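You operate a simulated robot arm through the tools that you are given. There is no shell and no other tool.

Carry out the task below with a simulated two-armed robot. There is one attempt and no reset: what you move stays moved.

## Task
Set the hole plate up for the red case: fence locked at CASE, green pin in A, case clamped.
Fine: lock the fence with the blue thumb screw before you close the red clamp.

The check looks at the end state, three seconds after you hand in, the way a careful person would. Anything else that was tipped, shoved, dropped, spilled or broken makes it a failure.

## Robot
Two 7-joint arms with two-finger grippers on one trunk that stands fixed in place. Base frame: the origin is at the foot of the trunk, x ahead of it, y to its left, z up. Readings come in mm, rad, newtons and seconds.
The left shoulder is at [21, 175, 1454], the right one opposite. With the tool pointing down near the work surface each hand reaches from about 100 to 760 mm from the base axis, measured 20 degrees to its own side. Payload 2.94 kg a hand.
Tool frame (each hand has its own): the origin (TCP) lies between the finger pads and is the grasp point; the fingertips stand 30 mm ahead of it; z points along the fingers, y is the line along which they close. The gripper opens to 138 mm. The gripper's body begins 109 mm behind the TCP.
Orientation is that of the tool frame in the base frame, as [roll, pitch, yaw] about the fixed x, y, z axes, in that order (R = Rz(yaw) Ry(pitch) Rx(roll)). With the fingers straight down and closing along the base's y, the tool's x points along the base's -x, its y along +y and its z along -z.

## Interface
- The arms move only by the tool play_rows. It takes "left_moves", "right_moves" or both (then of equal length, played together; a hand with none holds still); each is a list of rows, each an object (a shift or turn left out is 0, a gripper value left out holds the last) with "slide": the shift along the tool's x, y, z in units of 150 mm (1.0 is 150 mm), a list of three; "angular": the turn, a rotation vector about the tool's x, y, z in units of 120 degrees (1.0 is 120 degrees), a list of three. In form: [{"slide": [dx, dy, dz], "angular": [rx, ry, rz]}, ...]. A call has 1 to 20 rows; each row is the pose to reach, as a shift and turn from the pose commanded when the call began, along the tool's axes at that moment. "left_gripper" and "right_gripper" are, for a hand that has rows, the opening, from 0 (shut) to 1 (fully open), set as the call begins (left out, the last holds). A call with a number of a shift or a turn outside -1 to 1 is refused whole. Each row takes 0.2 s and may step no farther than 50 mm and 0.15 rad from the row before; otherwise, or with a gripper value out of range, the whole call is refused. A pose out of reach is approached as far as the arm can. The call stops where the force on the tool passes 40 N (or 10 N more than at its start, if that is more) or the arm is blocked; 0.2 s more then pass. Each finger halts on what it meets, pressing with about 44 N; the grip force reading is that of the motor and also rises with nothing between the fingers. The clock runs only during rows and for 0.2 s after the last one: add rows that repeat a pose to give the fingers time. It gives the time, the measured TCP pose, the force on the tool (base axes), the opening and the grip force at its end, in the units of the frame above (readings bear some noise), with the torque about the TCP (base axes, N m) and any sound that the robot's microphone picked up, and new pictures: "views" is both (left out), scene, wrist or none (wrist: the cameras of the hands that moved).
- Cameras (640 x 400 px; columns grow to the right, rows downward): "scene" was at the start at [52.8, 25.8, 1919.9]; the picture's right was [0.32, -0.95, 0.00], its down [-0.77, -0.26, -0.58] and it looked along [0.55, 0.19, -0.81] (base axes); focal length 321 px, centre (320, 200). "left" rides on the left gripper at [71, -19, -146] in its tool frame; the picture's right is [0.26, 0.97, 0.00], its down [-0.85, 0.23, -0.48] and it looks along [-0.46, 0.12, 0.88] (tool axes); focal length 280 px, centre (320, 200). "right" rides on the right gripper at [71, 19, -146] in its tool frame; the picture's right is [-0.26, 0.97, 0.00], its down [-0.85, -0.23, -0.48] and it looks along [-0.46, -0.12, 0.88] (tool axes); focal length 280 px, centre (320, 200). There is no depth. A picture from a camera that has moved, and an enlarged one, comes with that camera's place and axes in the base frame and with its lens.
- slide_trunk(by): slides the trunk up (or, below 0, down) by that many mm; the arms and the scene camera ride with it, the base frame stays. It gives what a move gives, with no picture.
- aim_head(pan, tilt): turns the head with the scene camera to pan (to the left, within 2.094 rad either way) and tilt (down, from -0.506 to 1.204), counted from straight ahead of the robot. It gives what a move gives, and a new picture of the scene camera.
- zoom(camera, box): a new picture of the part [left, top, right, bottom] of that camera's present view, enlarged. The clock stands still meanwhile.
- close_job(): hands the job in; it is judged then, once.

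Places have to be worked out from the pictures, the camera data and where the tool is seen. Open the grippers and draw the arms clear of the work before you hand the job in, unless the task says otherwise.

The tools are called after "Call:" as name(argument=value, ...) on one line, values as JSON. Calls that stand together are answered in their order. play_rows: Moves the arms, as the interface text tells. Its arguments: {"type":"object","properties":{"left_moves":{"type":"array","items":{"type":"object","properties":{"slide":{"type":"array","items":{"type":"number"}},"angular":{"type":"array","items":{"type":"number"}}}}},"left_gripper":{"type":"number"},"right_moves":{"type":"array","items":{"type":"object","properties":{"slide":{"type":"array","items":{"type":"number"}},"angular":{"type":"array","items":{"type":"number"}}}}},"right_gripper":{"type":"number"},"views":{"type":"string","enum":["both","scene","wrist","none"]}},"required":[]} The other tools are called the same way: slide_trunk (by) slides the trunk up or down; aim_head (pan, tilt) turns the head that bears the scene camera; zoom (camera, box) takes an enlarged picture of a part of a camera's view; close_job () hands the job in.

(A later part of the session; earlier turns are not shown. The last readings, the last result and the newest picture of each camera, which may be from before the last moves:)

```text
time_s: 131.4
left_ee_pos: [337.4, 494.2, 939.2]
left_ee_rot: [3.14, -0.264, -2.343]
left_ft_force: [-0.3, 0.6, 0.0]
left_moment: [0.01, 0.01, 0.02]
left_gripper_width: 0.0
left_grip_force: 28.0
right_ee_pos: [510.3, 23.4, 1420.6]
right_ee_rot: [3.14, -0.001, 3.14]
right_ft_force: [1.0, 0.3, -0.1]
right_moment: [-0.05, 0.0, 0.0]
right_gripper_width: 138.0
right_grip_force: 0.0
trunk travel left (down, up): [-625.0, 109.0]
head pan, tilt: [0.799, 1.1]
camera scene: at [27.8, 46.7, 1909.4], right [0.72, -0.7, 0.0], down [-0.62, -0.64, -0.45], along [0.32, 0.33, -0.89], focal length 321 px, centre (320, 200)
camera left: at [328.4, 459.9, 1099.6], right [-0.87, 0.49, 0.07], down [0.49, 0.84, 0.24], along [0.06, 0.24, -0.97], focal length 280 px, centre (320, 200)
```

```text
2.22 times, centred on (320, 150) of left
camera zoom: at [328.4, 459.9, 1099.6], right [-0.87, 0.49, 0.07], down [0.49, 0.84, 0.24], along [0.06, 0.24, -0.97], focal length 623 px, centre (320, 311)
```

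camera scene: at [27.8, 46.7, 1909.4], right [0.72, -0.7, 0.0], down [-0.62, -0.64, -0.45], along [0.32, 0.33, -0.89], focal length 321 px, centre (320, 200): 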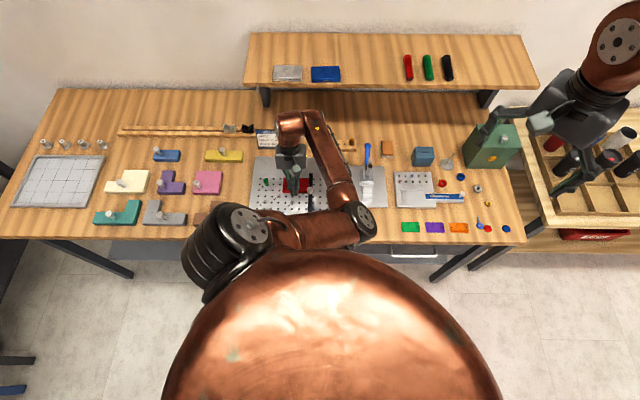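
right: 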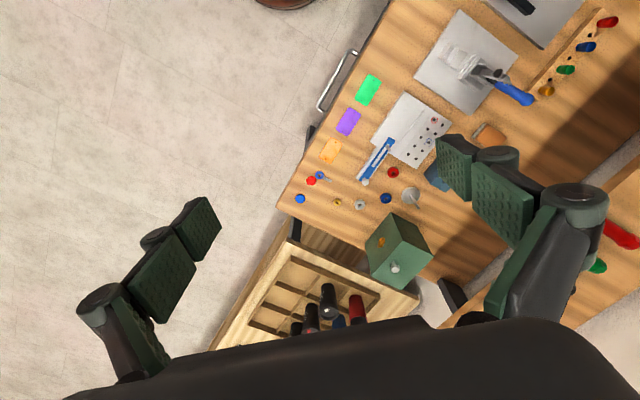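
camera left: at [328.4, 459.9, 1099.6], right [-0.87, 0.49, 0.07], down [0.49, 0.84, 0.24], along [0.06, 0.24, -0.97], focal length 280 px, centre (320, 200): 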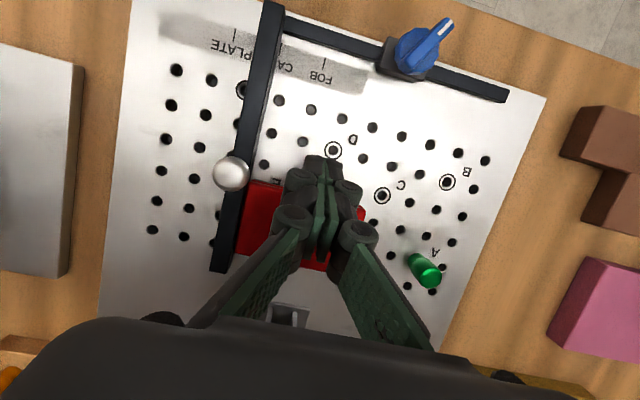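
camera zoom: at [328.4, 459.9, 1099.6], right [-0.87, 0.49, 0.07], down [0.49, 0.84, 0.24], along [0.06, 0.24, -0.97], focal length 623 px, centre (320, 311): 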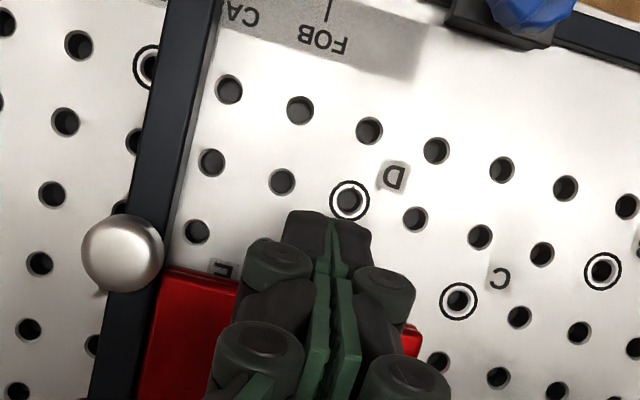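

No blocking now. I'll lower the last 26 mm to push height.

Call:
play_rows(left_moves=[{"slide": [-0.02, 0, 0.07]}, {"slide": [-0.035, 0, 0.13]}, {"slide": [-0.046, 0, 0.168]}, {"slide": [-0.046, 0, 0.168]}], views="wrist")

Call:
zoom(camera="scene", box=[240, 140, 345, 245])

```text
time_s: 132.4
left_ee_pos: [336.7, 494.0, 914.2]
left_ee_rot: [-3.14, -0.262, -2.343]
left_ft_force: [0.0, -0.4, 0.3]
left_moment: [0.01, 0.0, 0.02]
left_gripper_width: 0.0
left_grip_force: 28.6
right_ee_pos: [509.4, 23.4, 1419.9]
right_ee_rot: [3.14, 0.0, 3.14]
right_ft_force: [0.4, -0.2, 1.1]
right_moment: [0.02, 0.0, 0.02]
right_gripper_width: 138.0
right_grip_force: 0.0
trunk travel left (down, up): [-625.0, 109.0]
head pan, tilt: [0.799, 1.1]
camera left: at [328.0, 460.0, 1073.6], right [-0.87, 0.49, 0.07], down [0.49, 0.84, 0.24], along [0.06, 0.24, -0.97], focal length 280 px, centre (320, 200)
```

left: 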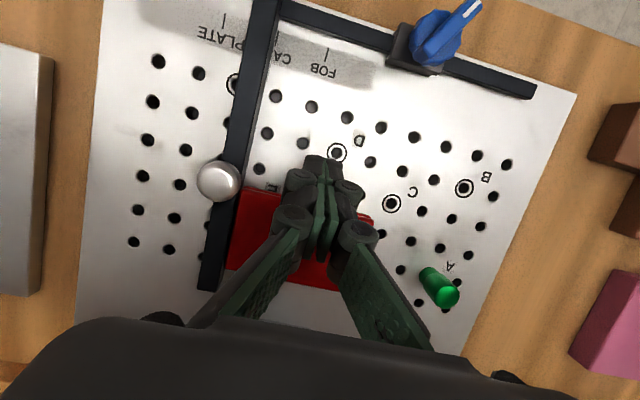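

```text
3.81 times, centred on (292, 192) of scene
camera zoom: at [27.9, 46.4, 1909.4], right [0.72, -0.7, 0.0], down [-0.62, -0.64, -0.45], along [0.32, 0.33, -0.89], focal length 1222 px, centre (425, 229)
```

zoom: 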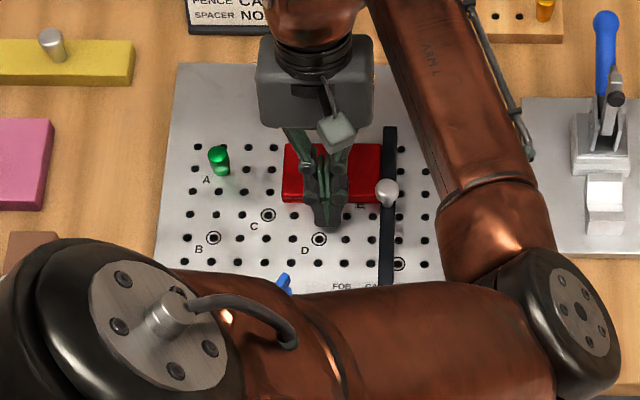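

The fingertips are just in front of the case. I'll push it back slowly: 22 mm first, which should move the case about 7 mm.

Call:
play_rows(left_moves=[{"slide": [-0.0257, 0, -0.007]}, {"slide": [-0.0515, 0, -0.014]}, {"slide": [-0.0772, 0, -0.021]}, {"slide": [-0.1029, 0, -0.028]}, {"slide": [-0.1222, 0, -0.0333]}, {"slide": [-0.1415, 0, -0.0386]}, {"slide": [-0.1415, 0, -0.0386]}], views="wrist")

Call:
zoom(camera="scene", box=[240, 140, 345, 245])

```text
time_s: 134.0
left_ee_pos: [351.7, 509.4, 913.6]
left_ee_rot: [3.14, -0.263, -2.342]
left_ft_force: [1.3, 0.7, -0.6]
left_moment: [-0.01, 0.0, 0.0]
left_gripper_width: 0.0
left_grip_force: 28.8
right_ee_pos: [511.5, 23.3, 1419.6]
right_ee_rot: [3.14, 0.0, -3.141]
right_ft_force: [-0.4, 0.2, -0.3]
right_moment: [0.02, 0.0, 0.0]
right_gripper_width: 137.8
right_grip_force: 0.1
trunk travel left (down, up): [-625.0, 109.0]
head pan, tilt: [0.799, 1.1]
camera left: at [343.0, 475.5, 1073.7], right [-0.87, 0.49, 0.07], down [0.49, 0.84, 0.24], along [0.06, 0.24, -0.97], focal length 280 px, centre (320, 200)
```

left: 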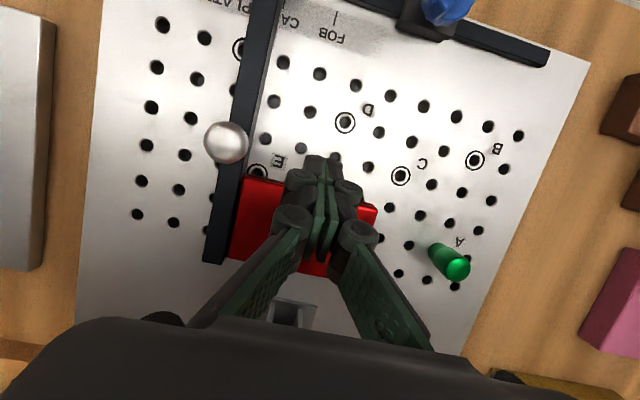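

```text
3.81 times, centred on (292, 192) of scene
camera zoom: at [27.9, 46.2, 1909.4], right [0.72, -0.7, 0.0], down [-0.62, -0.64, -0.45], along [0.32, 0.33, -0.89], focal length 1222 px, centre (425, 229)
```

zoom: 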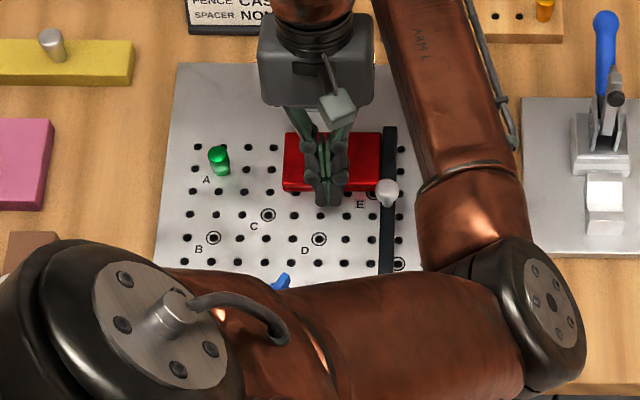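

The case moved straight back about 10 mm, staying along the fence. I'll push 8 mm more.

Call:
play_rows(left_moves=[{"slide": [-0.0129, 0, -0.0035]}, {"slide": [-0.0257, 0, -0.007]}, {"slide": [-0.0386, 0, -0.0105]}, {"slide": [-0.0515, 0, -0.014]}, {"slide": [-0.0515, 0, -0.014]}], views="wrist")

Call:
zoom(camera="scene", box=[240, 140, 345, 245])

```text
time_s: 135.2
left_ee_pos: [357.1, 514.6, 913.8]
left_ee_rot: [3.141, -0.265, -2.342]
left_ft_force: [0.3, 0.1, 0.3]
left_moment: [-0.03, -0.03, -0.02]
left_gripper_width: 0.0
left_grip_force: 27.9
right_ee_pos: [510.2, 24.9, 1419.9]
right_ee_rot: [3.14, 0.0, -3.141]
right_ft_force: [-0.3, 0.0, 0.1]
right_moment: [0.04, -0.04, 0.02]
right_gripper_width: 137.7
right_grip_force: 0.1
trunk travel left (down, up): [-625.0, 109.0]
head pan, tilt: [0.799, 1.1]
camera left: at [348.3, 481.8, 1073.7], right [-0.87, 0.49, 0.07], down [0.49, 0.84, 0.24], along [0.06, 0.24, -0.97], focal length 280 px, centre (320, 200)
```

left: 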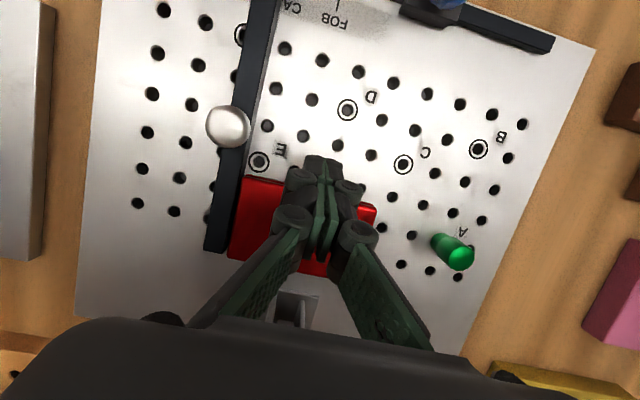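

```text
3.81 times, centred on (292, 192) of scene
camera zoom: at [27.9, 46.2, 1909.4], right [0.72, -0.7, 0.0], down [-0.62, -0.64, -0.45], along [0.32, 0.33, -0.89], focal length 1222 px, centre (425, 229)
```

zoom: 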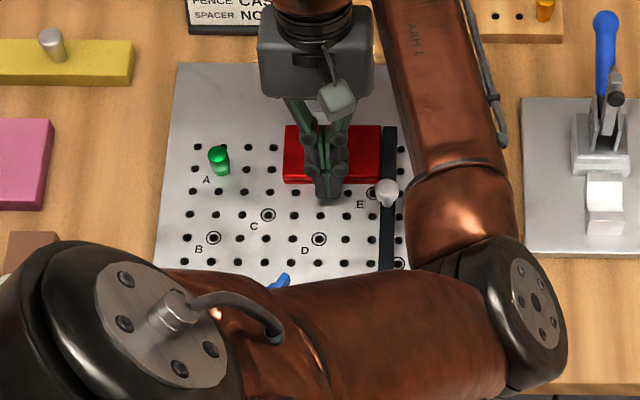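

The case now spans t≈625–685, flush along the fence, so the pad should land well inside it. I'll back off and raise the hand.

Call:
play_rows(left_moves=[{"slide": [0.0483, 0, 0.0131]}, {"slide": [0.0965, 0, 0.0263]}, {"slide": [0.15, 0, -0.17]}, {"slide": [0.2, 0, -0.36]}, {"slide": [0.2545, 0, -0.553]}], views="both")

Call:
zoom(camera="scene", box=[240, 110, 345, 245])

```text
time_s: 136.4
left_ee_pos: [345.3, 505.5, 1003.8]
left_ee_rot: [-3.141, -0.265, -2.343]
left_ft_force: [-0.5, 0.0, 0.0]
left_moment: [0.01, 0.02, 0.01]
left_gripper_width: 0.0
left_grip_force: 28.4
right_ee_pos: [510.4, 24.1, 1418.6]
right_ee_rot: [3.141, -0.001, -3.14]
right_ft_force: [-0.5, 0.1, 0.3]
right_moment: [-0.01, 0.0, 0.0]
right_gripper_width: 138.0
right_grip_force: 0.1
trunk travel left (down, up): [-625.0, 109.0]
head pan, tilt: [0.799, 1.1]
camera scene: at [28.0, 45.6, 1909.4], right [0.72, -0.7, 0.0], down [-0.62, -0.64, -0.45], along [0.32, 0.33, -0.89], focal length 321 px, centre (320, 200)
camera left: at [336.9, 471.8, 1163.9], right [-0.87, 0.49, 0.07], down [0.49, 0.84, 0.24], along [0.06, 0.24, -0.97], focal length 280 px, centre (320, 200)
```

scene: 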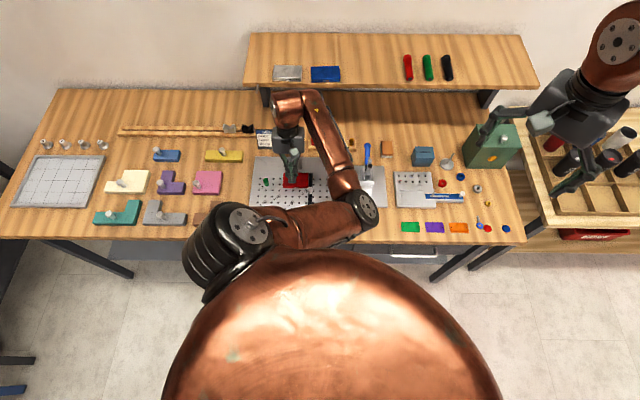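
left: 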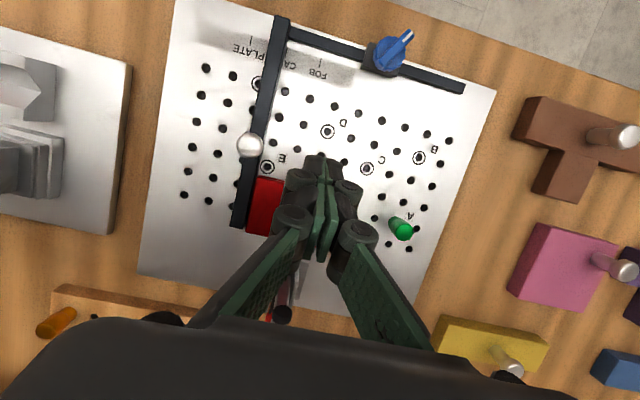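

```text
2.96 times, centred on (292, 178) of scene
camera zoom: at [28.0, 45.6, 1909.4], right [0.72, -0.7, 0.0], down [-0.62, -0.64, -0.45], along [0.32, 0.33, -0.89], focal length 950 px, centre (402, 267)
```

zoom: 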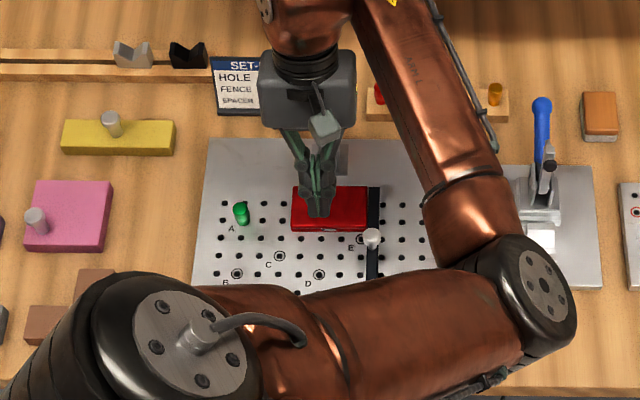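

Next, the clamp handle. I'll grip its ball between the fingers (closing along s) with 30° tilt and swing it forward on an arc about its pivot (t≈742, z≈903, radius about 85 mm). First I'll move up and over the clamp.

Call:
play_rows(left_moves=[{"slide": [0.0, 0, -0.13], "angular": [0, -0.0628, 0]}, {"slide": [-0.02, 0, -0.27], "angular": [0, -0.1256, 0]}, {"slide": [-0.04, 0, -0.4], "angular": [0, -0.1884, 0]}, {"slide": [-0.07, 0, -0.53], "angular": [0, -0.2512, 0]}, {"slide": [-0.1, 0, -0.66], "angular": [0, -0.314, 0]}, {"slide": [-0.129, 0, -0.796], "angular": [0, -0.3767, 0]}], left_gripper=0.25, views="none")

Call:
play_rows(left_moves=[{"slide": [-0.114, -0.002, 0.195]}, {"slide": [-0.228, -0.004, 0.39]}, {"slide": [-0.341, -0.006, 0.585]}, {"slide": [-0.455, -0.008, 0.78]}, {"slide": [-0.569, -0.0093, 0.975]}, {"slide": [-0.569, -0.0093, 0.975]}], views="both")

Call:
zoom(camera="left", box=[220, 60, 420, 200])

```text
time_s: 137.8
left_ee_pos: [379.9, 541.0, 1115.1]
left_ee_rot: [3.14, 0.526, -2.342]
left_ft_force: [-0.1, -0.6, 0.0]
left_moment: [0.02, -0.03, -0.02]
left_gripper_width: 34.3
left_grip_force: 0.0
right_ee_pos: [509.4, 23.0, 1421.1]
right_ee_rot: [3.139, -0.001, -3.142]
right_ft_force: [-1.0, -0.6, 0.5]
right_moment: [0.03, -0.03, -0.01]
right_gripper_width: 138.0
right_grip_force: 0.0
trunk travel left (down, up): [-625.0, 109.0]
head pan, tilt: [0.799, 1.1]
```

```text
time_s: 139.2
left_ee_pos: [484.5, 644.7, 1029.7]
left_ee_rot: [3.141, 0.526, -2.342]
left_ft_force: [1.4, -0.6, -0.1]
left_moment: [0.01, -0.03, -0.02]
left_gripper_width: 34.4
left_grip_force: 0.0
right_ee_pos: [509.6, 23.3, 1419.8]
right_ee_rot: [3.139, -0.001, 3.14]
right_ft_force: [0.5, 0.8, 0.1]
right_moment: [-0.01, -0.01, -0.03]
right_gripper_width: 138.0
right_grip_force: 0.1
trunk travel left (down, up): [-625.0, 109.0]
head pan, tilt: [0.799, 1.1]
camera scene: at [27.5, 45.4, 1909.5], right [0.72, -0.7, 0.0], down [-0.62, -0.64, -0.45], along [0.32, 0.33, -0.89], focal length 321 px, centre (320, 200)
camera left: at [403.4, 536.0, 1120.7], right [-0.85, 0.51, -0.13], down [0.18, 0.52, 0.84], along [0.5, 0.69, -0.53], focal length 280 px, centre (320, 200)
```

scene: 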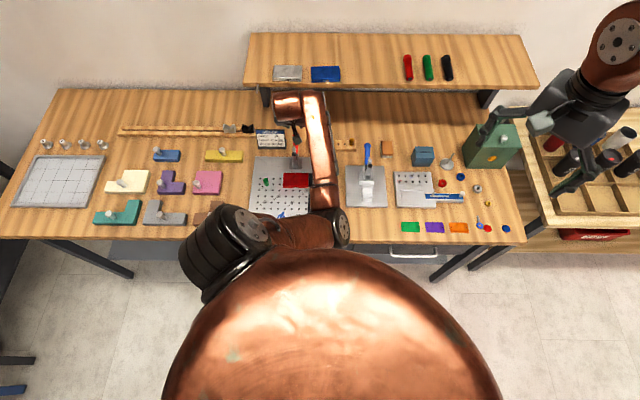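
left: 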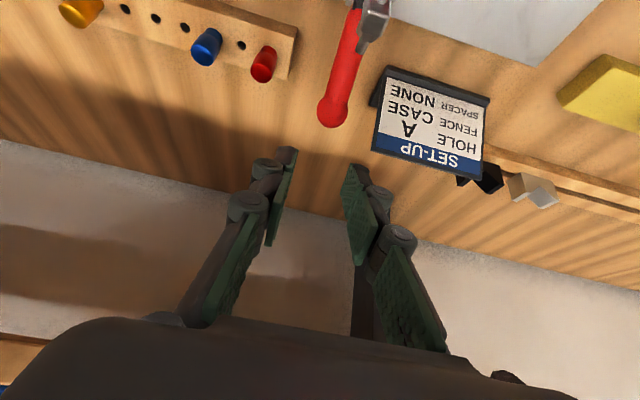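

```text
2.86 times, centred on (320, 130) of left
camera zoom: at [403.4, 536.0, 1120.7], right [-0.85, 0.51, -0.13], down [0.18, 0.52, 0.84], along [0.5, 0.69, -0.53], focal length 801 px, centre (320, 400)
```

zoom: 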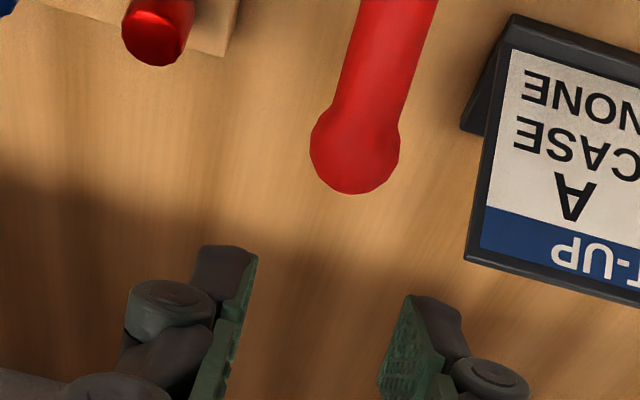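

The ball (25 mm across) is at about (-2, +16) mm in (s,t) from the TCP and about 88 mm below. I'll align and descend two thirds of the way, then re-check.

Call:
play_rows(left_moves=[{"slide": [0.045, 0.0147, 0.11]}, {"slide": [0.09, 0.0147, 0.22]}, {"slide": [0.13, 0.0147, 0.325]}, {"slide": [0.13, 0.0147, 0.325]}], left_gripper=0.29, views="wrist")

Call:
zoom(camera="left", box=[220, 80, 420, 220])

```text
time_s: 140.2
left_ee_pos: [488.8, 651.6, 978.0]
left_ee_rot: [-3.141, 0.526, -2.342]
left_ft_force: [0.2, -0.3, -0.5]
left_moment: [0.0, -0.02, 0.03]
left_gripper_width: 40.1
left_grip_force: 0.1
right_ee_pos: [509.5, 23.6, 1419.9]
right_ee_rot: [3.141, 0.0, 3.139]
right_ft_force: [0.5, -0.3, 0.2]
right_moment: [-0.01, 0.0, 0.02]
right_gripper_width: 138.0
right_grip_force: 0.1
trunk travel left (down, up): [-625.0, 109.0]
head pan, tilt: [0.799, 1.1]
camera left: at [407.2, 542.9, 1068.9], right [-0.85, 0.51, -0.13], down [0.18, 0.52, 0.84], along [0.5, 0.69, -0.53], focal length 280 px, centre (320, 200)
```

left: 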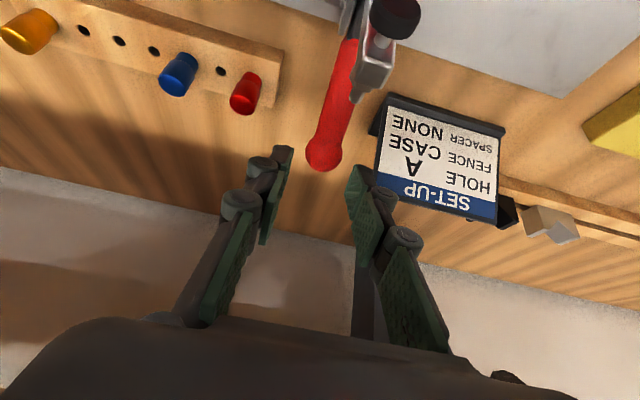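

```text
2.86 times, centred on (320, 150) of left
camera zoom: at [407.2, 542.9, 1068.9], right [-0.85, 0.51, -0.13], down [0.18, 0.52, 0.84], along [0.5, 0.69, -0.53], focal length 801 px, centre (320, 343)
```

zoom: 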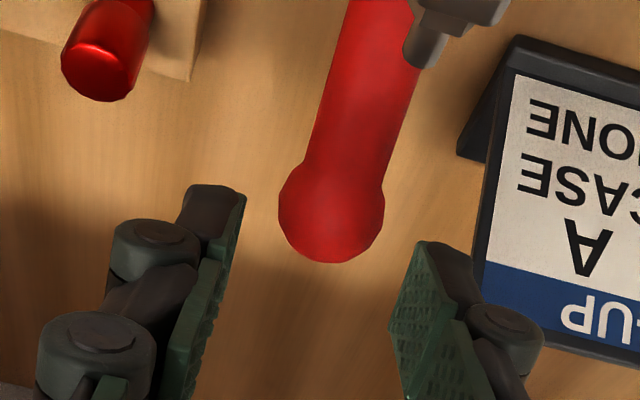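

The ball is centred between the fingers (s offset about 0.3 mm). I'll descend the last 27 mm and close on it.

Call:
play_rows(left_moves=[{"slide": [0.035, 0, 0.08]}, {"slide": [0.075, 0, 0.167]}, {"slide": [0.075, 0, 0.167]}], views="none")

Call:
zoom(camera="left", box=[220, 80, 420, 220])

```text
time_s: 141.0
left_ee_pos: [490.1, 652.9, 950.0]
left_ee_rot: [3.141, 0.526, -2.342]
left_ft_force: [-0.9, -0.2, -0.6]
left_moment: [0.0, -0.03, -0.01]
left_gripper_width: 40.0
left_grip_force: 0.0
right_ee_pos: [510.5, 24.1, 1419.8]
right_ee_rot: [3.14, 0.0, -3.141]
right_ft_force: [0.0, 0.2, 0.6]
right_moment: [0.0, 0.0, -0.03]
right_gripper_width: 138.2
right_grip_force: 0.0
trunk travel left (down, up): [-625.0, 109.0]
head pan, tilt: [0.799, 1.1]
```

```text
2.86 times, centred on (320, 150) of left
camera zoom: at [409.4, 545.3, 1042.1], right [-0.85, 0.51, -0.13], down [0.18, 0.52, 0.84], along [0.5, 0.69, -0.53], focal length 801 px, centre (320, 343)
```

zoom: 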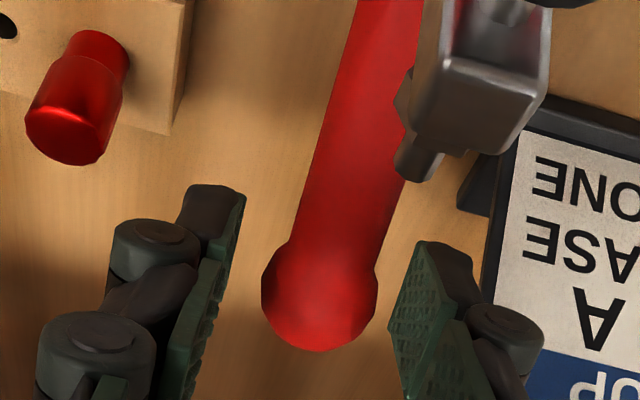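

The ball sits between the pads. Closing on it.

Call:
play_rows(left_moves=[{"slide": [0, 0, 0]}, {"slide": [0, 0, 0]}, {"slide": [0, 0, 0]}], left_gripper=0.1, views="none")

Call:
zoom(camera="left", box=[220, 80, 420, 220])

```text
time_s: 141.8
left_ee_pos: [490.7, 653.7, 950.9]
left_ee_rot: [-3.138, 0.525, -2.341]
left_ft_force: [1.2, 0.7, -1.1]
left_moment: [0.02, -0.06, -0.03]
left_gripper_width: 23.8
left_grip_force: 45.4
right_ee_pos: [510.0, 24.5, 1418.9]
right_ee_rot: [3.14, -0.001, -3.141]
right_ft_force: [0.3, -0.5, -0.3]
right_moment: [0.01, -0.02, 0.0]
right_gripper_width: 138.0
right_grip_force: 0.2
trunk travel left (down, up): [-625.0, 109.0]
head pan, tilt: [0.799, 1.1]
```

```text
2.86 times, centred on (320, 150) of left
camera zoom: at [409.7, 545.3, 1042.0], right [-0.85, 0.51, -0.13], down [0.18, 0.52, 0.84], along [0.5, 0.69, -0.53], focal length 801 px, centre (320, 343)
```

zoom: 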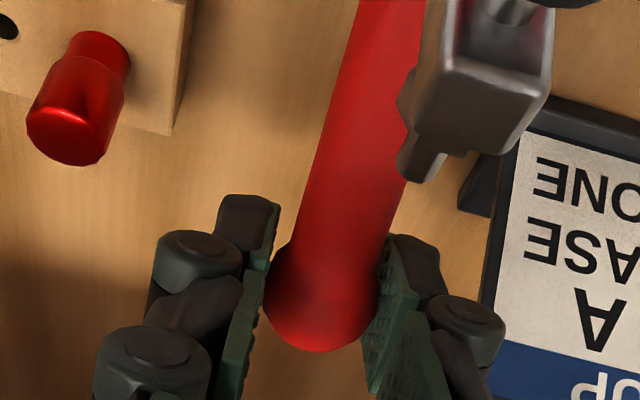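

The ball is gripped (23.8 mm). I'll swing it up about 21° along the arc and check the force and the clamp arm's response.

Call:
play_rows(left_moves=[{"slide": [0.0016, 0, -0.0679]}, {"slide": [0.0119, 0, -0.1354]}, {"slide": [0.0298, 0, -0.2004]}, {"slide": [0.0298, 0, -0.2004]}], views="wrist")

Call:
zoom(camera="left", box=[220, 60, 440, 220])

Call:
zoom(camera="scene", box=[240, 90, 345, 225])

```text
time_s: 142.8
left_ee_pos: [477.7, 642.5, 975.1]
left_ee_rot: [-3.141, 0.527, -2.343]
left_ft_force: [10.2, 6.9, -5.4]
left_moment: [0.72, -0.83, -0.09]
left_gripper_width: 24.1
left_grip_force: 45.3
right_ee_pos: [512.0, 25.7, 1419.1]
right_ee_rot: [-3.142, 0.0, 3.142]
right_ft_force: [-0.4, 0.3, 0.2]
right_moment: [-0.03, 0.01, -0.01]
right_gripper_width: 138.2
right_grip_force: 0.0
trunk travel left (down, up): [-625.0, 109.0]
head pan, tilt: [0.799, 1.1]
camera left: at [397.8, 533.4, 1065.7], right [-0.85, 0.51, -0.13], down [0.18, 0.52, 0.84], along [0.5, 0.69, -0.53], focal length 280 px, centre (320, 200)
```

left: 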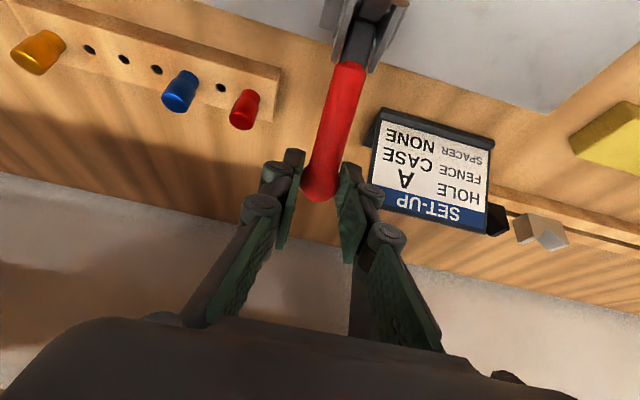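

```text
2.50 times, centred on (330, 140) of left
camera zoom: at [397.8, 533.4, 1065.7], right [-0.85, 0.51, -0.13], down [0.18, 0.52, 0.84], along [0.5, 0.69, -0.53], focal length 701 px, centre (295, 350)
```

zoom: 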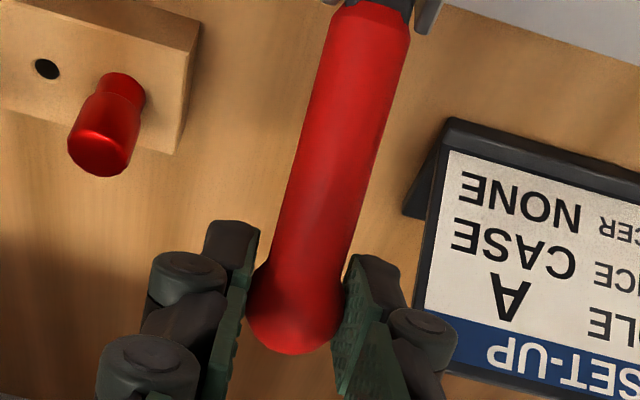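

```text
2.96 times, centred on (292, 158) of scene
camera zoom: at [30.0, 48.3, 1909.4], right [0.72, -0.7, 0.0], down [-0.62, -0.64, -0.45], along [0.32, 0.32, -0.89], focal length 950 px, centre (402, 326)
```

zoom: 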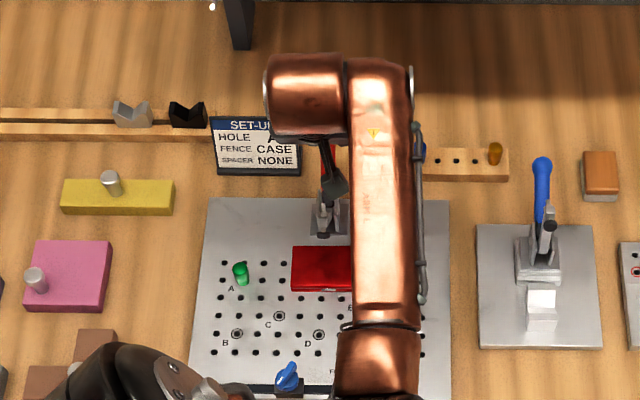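

The handle swings (about 12 N resistance) and the arm is coming down with it. I'll continue along the arc to about 70°.

Call:
play_rows(left_moves=[{"slide": [0.026, 0, -0.0628]}, {"slide": [0.0593, 0, -0.1212]}, {"slide": [0.0993, 0, -0.1759]}, {"slide": [0.0993, 0, -0.1759]}], views="wrist")

Call:
zoom(camera="left", box=[220, 60, 440, 220])

Call:
zoom(camera="scene", box=[270, 120, 330, 200])

```text
time_s: 143.8
left_ee_pos: [459.3, 623.2, 991.2]
left_ee_rot: [-3.141, 0.532, -2.342]
left_ft_force: [13.1, 12.8, 6.9]
left_moment: [0.97, -1.01, -0.04]
left_gripper_width: 24.3
left_grip_force: 45.3
right_ee_pos: [510.9, 25.3, 1418.2]
right_ee_rot: [-3.141, 0.0, 3.141]
right_ft_force: [0.2, -0.2, 0.2]
right_moment: [0.01, -0.03, -0.02]
right_gripper_width: 138.0
right_grip_force: 0.0
trunk travel left (down, up): [-625.0, 109.0]
head pan, tilt: [0.799, 1.1]
camera left: at [379.4, 514.7, 1082.2], right [-0.85, 0.51, -0.13], down [0.18, 0.51, 0.84], along [0.5, 0.69, -0.53], focal length 280 px, centre (320, 200)
```

left: 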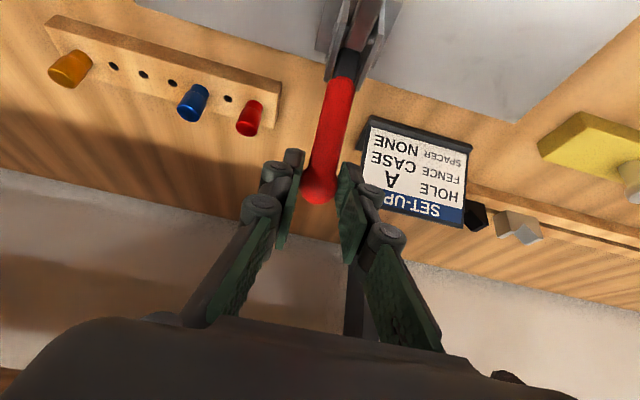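

```text
2.50 times, centred on (330, 140) of left
camera zoom: at [379.4, 514.7, 1082.2], right [-0.85, 0.51, -0.13], down [0.18, 0.51, 0.84], along [0.5, 0.69, -0.53], focal length 701 px, centre (295, 350)
```

zoom: 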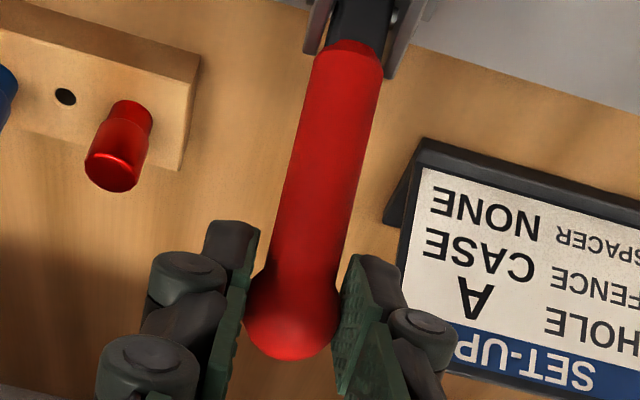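

```text
5.00 times, centred on (300, 160) of scene
camera zoom: at [29.7, 47.6, 1909.5], right [0.72, -0.7, 0.0], down [-0.62, -0.64, -0.45], along [0.32, 0.32, -0.89], focal length 1604 px, centre (420, 400)
```

zoom: 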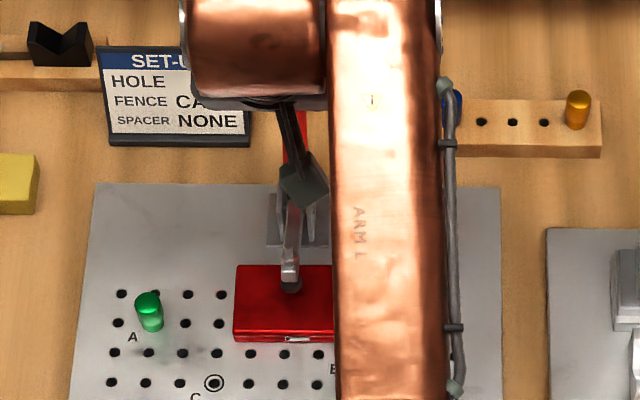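

The arm is now nearly horizontal with the pad about 10–15 mm above the case, at about t=659 and well inside it. I'll advance 8° more in small steps.

Call:
play_rows(left_moves=[{"slide": [0.0131, 0, -0.0146]}, {"slide": [0.0263, 0, -0.0291]}, {"slide": [0.04, 0, -0.0425]}, {"slide": [0.054, 0, -0.0558]}, {"slide": [0.054, 0, -0.0558]}], views="none")

Call:
zoom(camera="scene", box=[270, 120, 330, 200])

Call:
zoom(camera="left", box=[220, 0, 440, 220])

```text
time_s: 145.0
left_ee_pos: [453.2, 614.9, 994.2]
left_ee_rot: [-3.141, 0.533, -2.343]
left_ft_force: [13.2, 13.5, 15.3]
left_moment: [1.11, -1.04, 0.02]
left_gripper_width: 24.4
left_grip_force: 45.3
right_ee_pos: [510.2, 24.0, 1418.1]
right_ee_rot: [3.141, 0.0, 3.141]
right_ft_force: [0.7, -0.2, 0.3]
right_moment: [-0.04, 0.02, 0.02]
right_gripper_width: 138.0
right_grip_force: 0.0
trunk travel left (down, up): [-625.0, 109.0]
head pan, tilt: [0.799, 1.1]
```

```text
5.00 times, centred on (300, 160) of scene
camera zoom: at [28.9, 47.0, 1909.5], right [0.72, -0.7, 0.0], down [-0.62, -0.64, -0.45], along [0.32, 0.33, -0.89], focal length 1604 px, centre (420, 400)
```

zoom: 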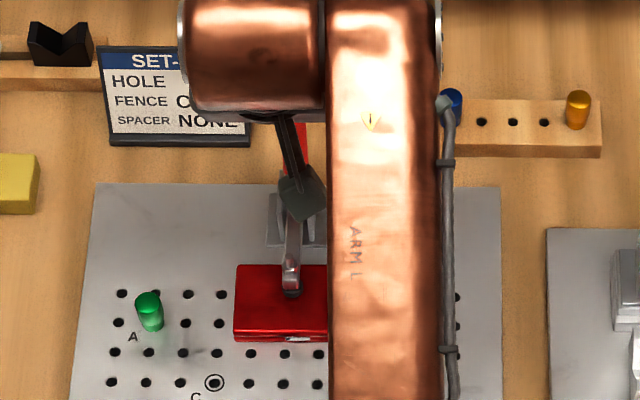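

```text
1.82 times, centred on (330, 110) of left
camera zoom: at [371.0, 506.2, 1085.2], right [-0.85, 0.51, -0.13], down [0.18, 0.51, 0.84], along [0.5, 0.69, -0.53], focal length 510 px, centre (302, 364)
```

zoom: 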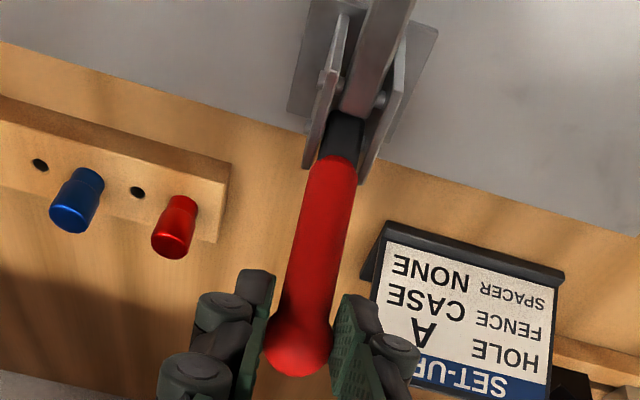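

The pad is almost on the case; the upward force of 15 N suggests my arc is slightly too low. I'll continue with a few mm more height to about 86°.

Call:
play_rows(left_moves=[{"slide": [0.0, 0, -0.016]}, {"slide": [0.0107, 0, -0.0276]}, {"slide": [0.0213, 0, -0.0392]}, {"slide": [0.0362, 0, -0.052]}, {"slide": [0.0511, 0, -0.0649]}, {"slide": [0.0511, 0, -0.0649]}], views="none")

Call:
zoom(camera="scene", box=[270, 120, 330, 200])

Call:
zoom(camera="left", box=[220, 0, 440, 220])

```text
time_s: 146.4
left_ee_pos: [444.7, 607.1, 997.1]
left_ee_rot: [-3.139, 0.528, -2.341]
left_ft_force: [12.7, 14.0, 2.6]
left_moment: [1.03, -1.0, 0.08]
left_gripper_width: 24.3
left_grip_force: 45.4
right_ee_pos: [510.5, 25.3, 1418.2]
right_ee_rot: [3.14, 0.002, 3.14]
right_ft_force: [1.4, 0.2, 1.0]
right_moment: [0.02, -0.02, -0.04]
right_gripper_width: 138.3
right_grip_force: 0.0
trunk travel left (down, up): [-625.0, 109.0]
head pan, tilt: [0.799, 1.1]
```

```text
5.00 times, centred on (300, 160) of scene
camera zoom: at [29.8, 48.9, 1909.3], right [0.72, -0.7, 0.0], down [-0.62, -0.64, -0.45], along [0.32, 0.32, -0.89], focal length 1604 px, centre (420, 400)
```

zoom: 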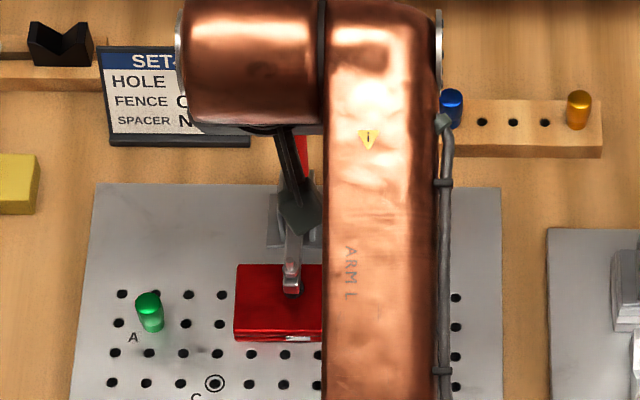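

```text
1.82 times, centred on (330, 110) of left
camera zoom: at [363.1, 498.5, 1088.0], right [-0.85, 0.51, -0.13], down [0.18, 0.52, 0.84], along [0.5, 0.69, -0.53], focal length 510 px, centre (302, 364)
```

zoom: 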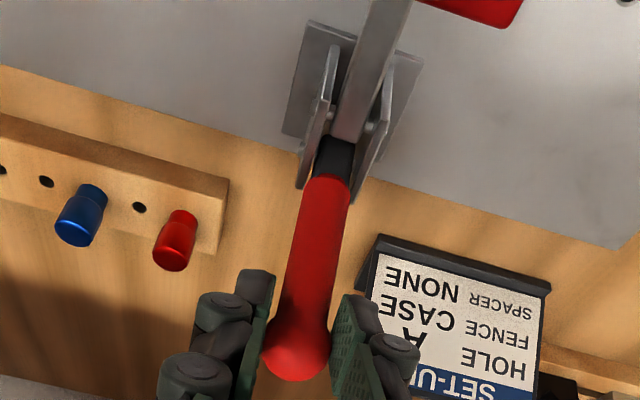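

The force is steady at about 19 N and the pad is on or near the case. I'll continue toward vertical and watch for the over-centre point.

Call:
play_rows(left_moves=[{"slide": [0.0164, 0, -0.0103]}, {"slide": [0.0328, 0, -0.0205]}, {"slide": [0.05, 0, -0.03]}, {"slide": [0.05, 0, -0.03]}], views="none")

Call:
zoom(camera="scene", box=[270, 120, 330, 200])

Call:
zoom(camera="left", box=[220, 0, 440, 220])

```text
time_s: 147.4
left_ee_pos: [437.8, 600.0, 998.1]
left_ee_rot: [3.141, 0.526, -2.341]
left_ft_force: [10.8, 12.8, 6.8]
left_moment: [1.01, -0.98, 0.04]
left_gripper_width: 24.6
left_grip_force: 45.5
right_ee_pos: [510.9, 25.1, 1419.3]
right_ee_rot: [-3.14, -0.001, -3.141]
right_ft_force: [-0.1, 0.6, -0.2]
right_moment: [0.02, 0.05, -0.01]
right_gripper_width: 138.1
right_grip_force: 0.2
trunk travel left (down, up): [-625.0, 109.0]
head pan, tilt: [0.799, 1.1]
```

```text
5.00 times, centred on (300, 160) of scene
camera zoom: at [28.9, 48.2, 1909.4], right [0.72, -0.7, 0.0], down [-0.62, -0.64, -0.45], along [0.32, 0.32, -0.89], focal length 1604 px, centre (420, 400)
```

zoom: 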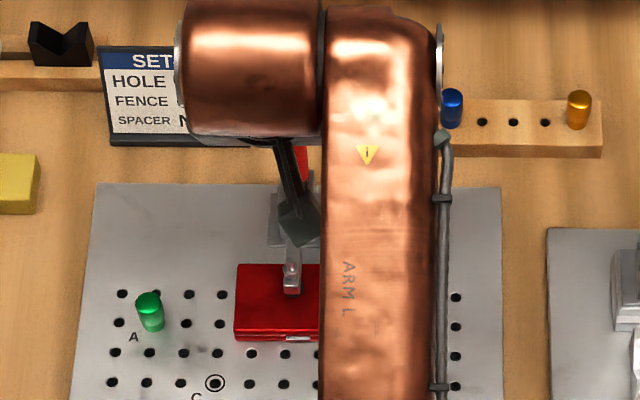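

```text
1.82 times, centred on (330, 110) of left
camera zoom: at [356.6, 491.8, 1089.0], right [-0.85, 0.51, -0.13], down [0.18, 0.52, 0.84], along [0.5, 0.69, -0.53], focal length 510 px, centre (302, 364)
```

zoom: 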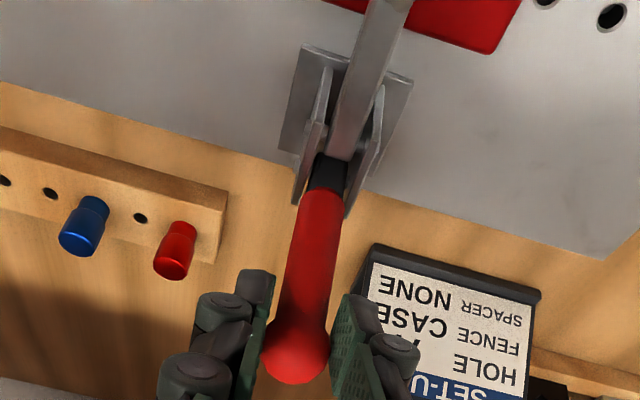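

Handle at about 92°, 17 N, still moving smoothly. I'll continue to about 102°.

Call:
play_rows(left_moves=[{"slide": [0.0217, 0, -0.0106]}, {"slide": [0.0433, 0, -0.0211]}, {"slide": [0.066, 0, -0.0297]}, {"slide": [0.0888, 0, -0.0382]}, {"slide": [0.0888, 0, -0.0382]}], views="none")

Call:
zoom(camera="scene", box=[270, 120, 330, 200])

Call:
zoom(camera="left", box=[220, 0, 440, 220])

```text
time_s: 148.6
left_ee_pos: [428.5, 590.9, 997.2]
left_ee_rot: [3.141, 0.533, -2.34]
left_ft_force: [12.8, 21.3, 15.6]
left_moment: [0.9, -0.78, 0.07]
left_gripper_width: 24.1
left_grip_force: 45.0
right_ee_pos: [510.4, 24.5, 1419.9]
right_ee_rot: [3.14, 0.0, 3.141]
right_ft_force: [-0.6, -0.5, -0.7]
right_moment: [0.01, 0.01, -0.01]
right_gripper_width: 137.8
right_grip_force: 0.2
trunk travel left (down, up): [-625.0, 109.0]
head pan, tilt: [0.799, 1.1]
```

```text
5.00 times, centred on (300, 160) of scene
camera zoom: at [28.8, 48.7, 1909.5], right [0.72, -0.7, 0.0], down [-0.62, -0.64, -0.45], along [0.32, 0.32, -0.89], focal length 1604 px, centre (420, 400)
```

zoom: 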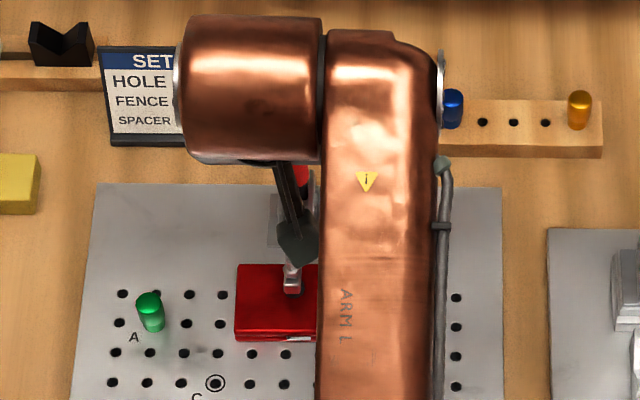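

```text
1.82 times, centred on (330, 110) of left
camera zoom: at [346.9, 482.0, 1087.8], right [-0.85, 0.51, -0.13], down [0.18, 0.51, 0.84], along [0.5, 0.69, -0.52], focal length 510 px, centre (302, 364)
```

zoom: 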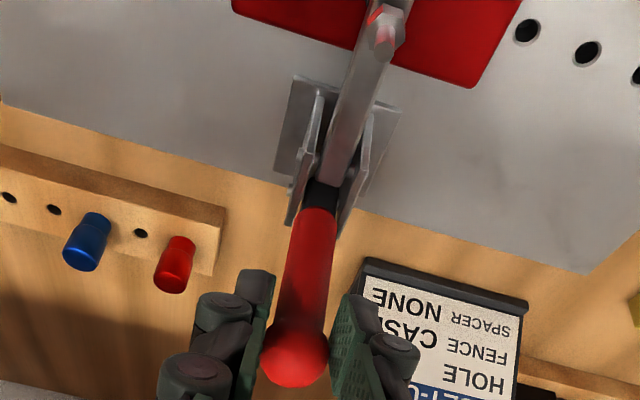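

The force is rising (24 N in t), so the pad is pressing the case. I'll lift the path slightly and go about 5° further, watching for a drop as it goes over centre.

Call:
play_rows(left_moves=[{"slide": [0, 0, -0.015]}, {"slide": [0.018, 0, -0.025]}, {"slide": [0.0364, 0, -0.0303]}, {"slide": [0.0364, 0, -0.0303]}], views="none")

Call:
zoom(camera="left", box=[220, 0, 440, 220])

Call:
zoom(camera="scene", box=[270, 120, 330, 200])

```text
time_s: 149.3
left_ee_pos: [427.9, 590.8, 998.5]
left_ee_rot: [-3.139, 0.534, -2.34]
left_ft_force: [14.8, 18.7, -14.8]
left_moment: [-0.32, 0.32, 0.04]
left_gripper_width: 24.7
left_grip_force: 45.1
right_ee_pos: [513.2, 27.4, 1419.7]
right_ee_rot: [-3.139, -0.003, 3.141]
right_ft_force: [0.1, -0.9, 0.1]
right_moment: [-0.01, 0.02, 0.01]
right_gripper_width: 137.9
right_grip_force: 0.1
trunk travel left (down, up): [-625.0, 109.0]
head pan, tilt: [0.799, 1.1]
stopped in row 3 (left hand): the force on the tool passed its limit at 41 N (the readings are from after the stop); the commanded pose is now the measured one
```

```text
1.82 times, centred on (330, 110) of left
camera zoom: at [346.1, 481.3, 1087.3], right [-0.85, 0.51, -0.14], down [0.17, 0.51, 0.84], along [0.5, 0.69, -0.52], focal length 510 px, centre (302, 364)
```

zoom: 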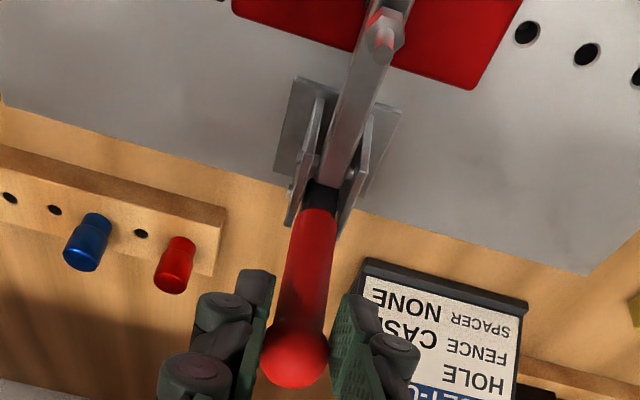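

```text
5.00 times, centred on (300, 160) of scene
camera zoom: at [31.5, 51.8, 1908.8], right [0.72, -0.7, 0.0], down [-0.62, -0.64, -0.45], along [0.31, 0.32, -0.89], focal length 1604 px, centre (420, 400)
```

zoom: 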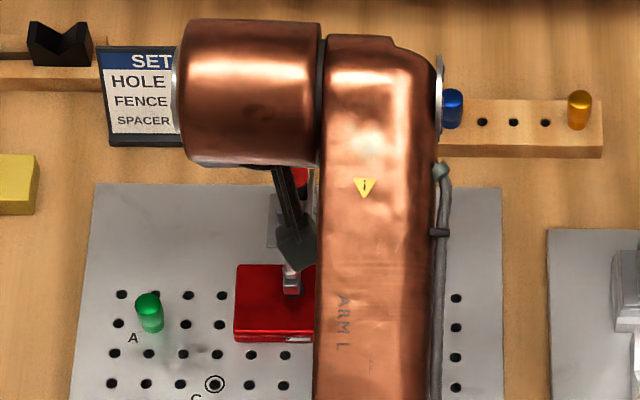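

The force limit tripped: the handle has reached its closed end stop at about 100°. I'll open the fingers gently and see whether the clamp stays closed.

Call:
play_rows(left_moves=[{"slide": [0, 0, 0]}, {"slide": [0, 0, 0]}, {"slide": [0, 0, 0]}], left_gripper=0.3, views="none")

Call:
zoom(camera="left", box=[220, 0, 440, 220])

Call:
zoom(camera="scene", box=[270, 120, 330, 200])

```text
time_s: 150.1
left_ee_pos: [424.7, 586.2, 1002.6]
left_ee_rot: [3.141, 0.539, -2.343]
left_ft_force: [0.3, 0.4, -0.6]
left_moment: [0.02, -0.01, -0.01]
left_gripper_width: 41.4
left_grip_force: 0.0
right_ee_pos: [507.8, 23.1, 1420.0]
right_ee_rot: [3.141, 0.001, -3.141]
right_ft_force: [-0.3, 0.0, 0.1]
right_moment: [0.0, -0.02, -0.03]
right_gripper_width: 137.8
right_grip_force: 0.0
trunk travel left (down, up): [-625.0, 109.0]
head pan, tilt: [0.799, 1.1]
```

```text
1.82 times, centred on (330, 110) of left
camera zoom: at [342.8, 477.1, 1090.9], right [-0.85, 0.51, -0.14], down [0.17, 0.51, 0.84], along [0.5, 0.69, -0.52], focal length 510 px, centre (302, 364)
```

zoom: 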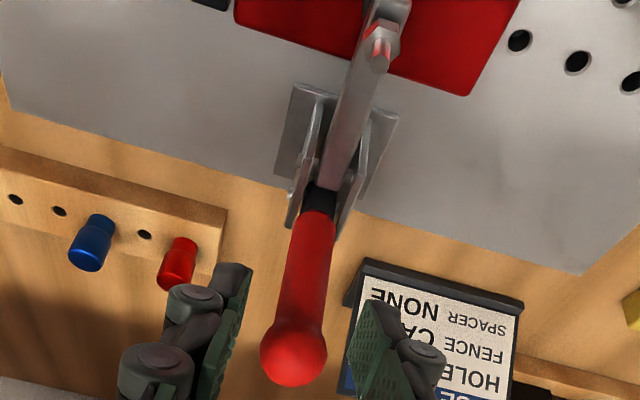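

```text
5.00 times, centred on (300, 160) of scene
camera zoom: at [26.6, 45.3, 1909.5], right [0.72, -0.7, 0.0], down [-0.62, -0.64, -0.45], along [0.32, 0.33, -0.89], focal length 1604 px, centre (420, 400)
```

zoom: 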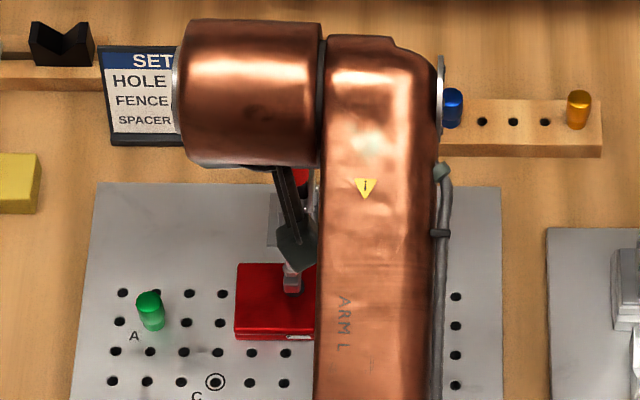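

The handle stays up and closed after release. I'll withdraw straight up, then inspect the whole set-up.

Call:
play_rows(left_moves=[{"slide": [-0.06, 0, -0.1]}, {"slide": [-0.13, 0, -0.23]}, {"slide": [-0.23, 0, -0.4]}, {"slide": [-0.333, 0, -0.577]}], views="both")

Call:
zoom(camera="left", box=[220, 0, 440, 220])

```text
time_s: 151.1
left_ee_pos: [425.2, 586.7, 1101.1]
left_ee_rot: [-3.14, 0.539, -2.341]
left_ft_force: [0.6, -0.2, 0.4]
left_moment: [0.01, 0.0, 0.02]
left_gripper_width: 41.4
left_grip_force: 0.0
right_ee_pos: [508.9, 22.3, 1419.7]
right_ee_rot: [-3.141, 0.0, 3.141]
right_ft_force: [0.2, -0.3, -0.5]
right_moment: [0.04, 0.03, 0.01]
right_gripper_width: 137.8
right_grip_force: 0.2
trunk travel left (down, up): [-625.0, 109.0]
head pan, tilt: [0.799, 1.1]
camera scene: at [27.7, 46.6, 1909.4], right [0.72, -0.7, 0.0], down [-0.62, -0.64, -0.45], along [0.32, 0.33, -0.89], focal length 321 px, centre (320, 200)
camera left: at [343.4, 476.7, 1190.7], right [-0.85, 0.51, -0.14], down [0.17, 0.51, 0.84], along [0.5, 0.69, -0.52], focal length 280 px, centre (320, 200)
```

scene: 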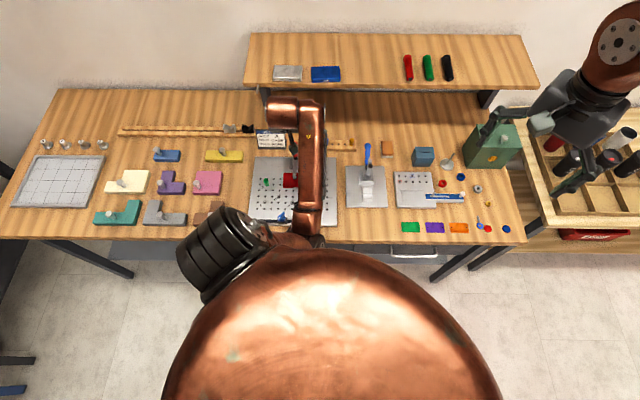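
left: 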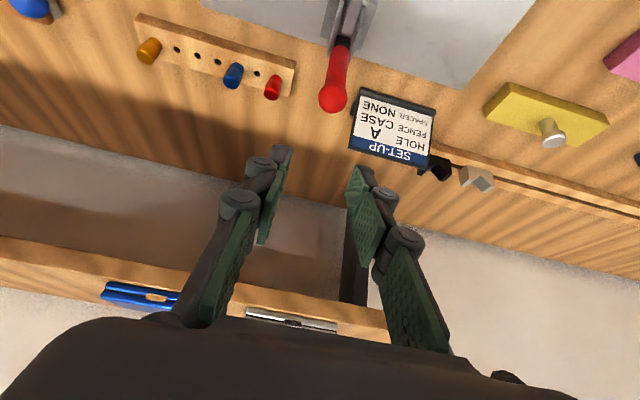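

```text
1.82 times, centred on (330, 110) of left
camera zoom: at [343.4, 476.7, 1190.7], right [-0.85, 0.51, -0.14], down [0.17, 0.51, 0.84], along [0.5, 0.69, -0.52], focal length 510 px, centre (302, 364)
```

zoom: 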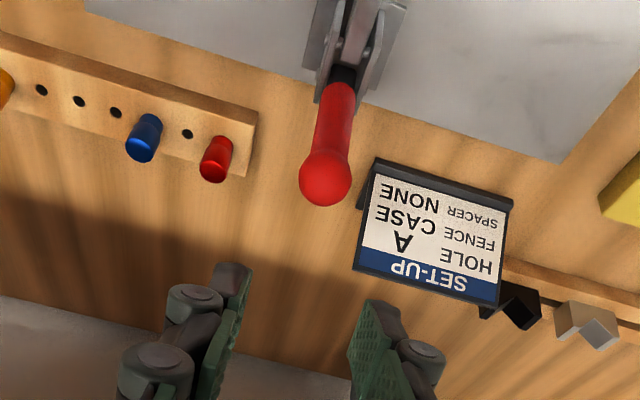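

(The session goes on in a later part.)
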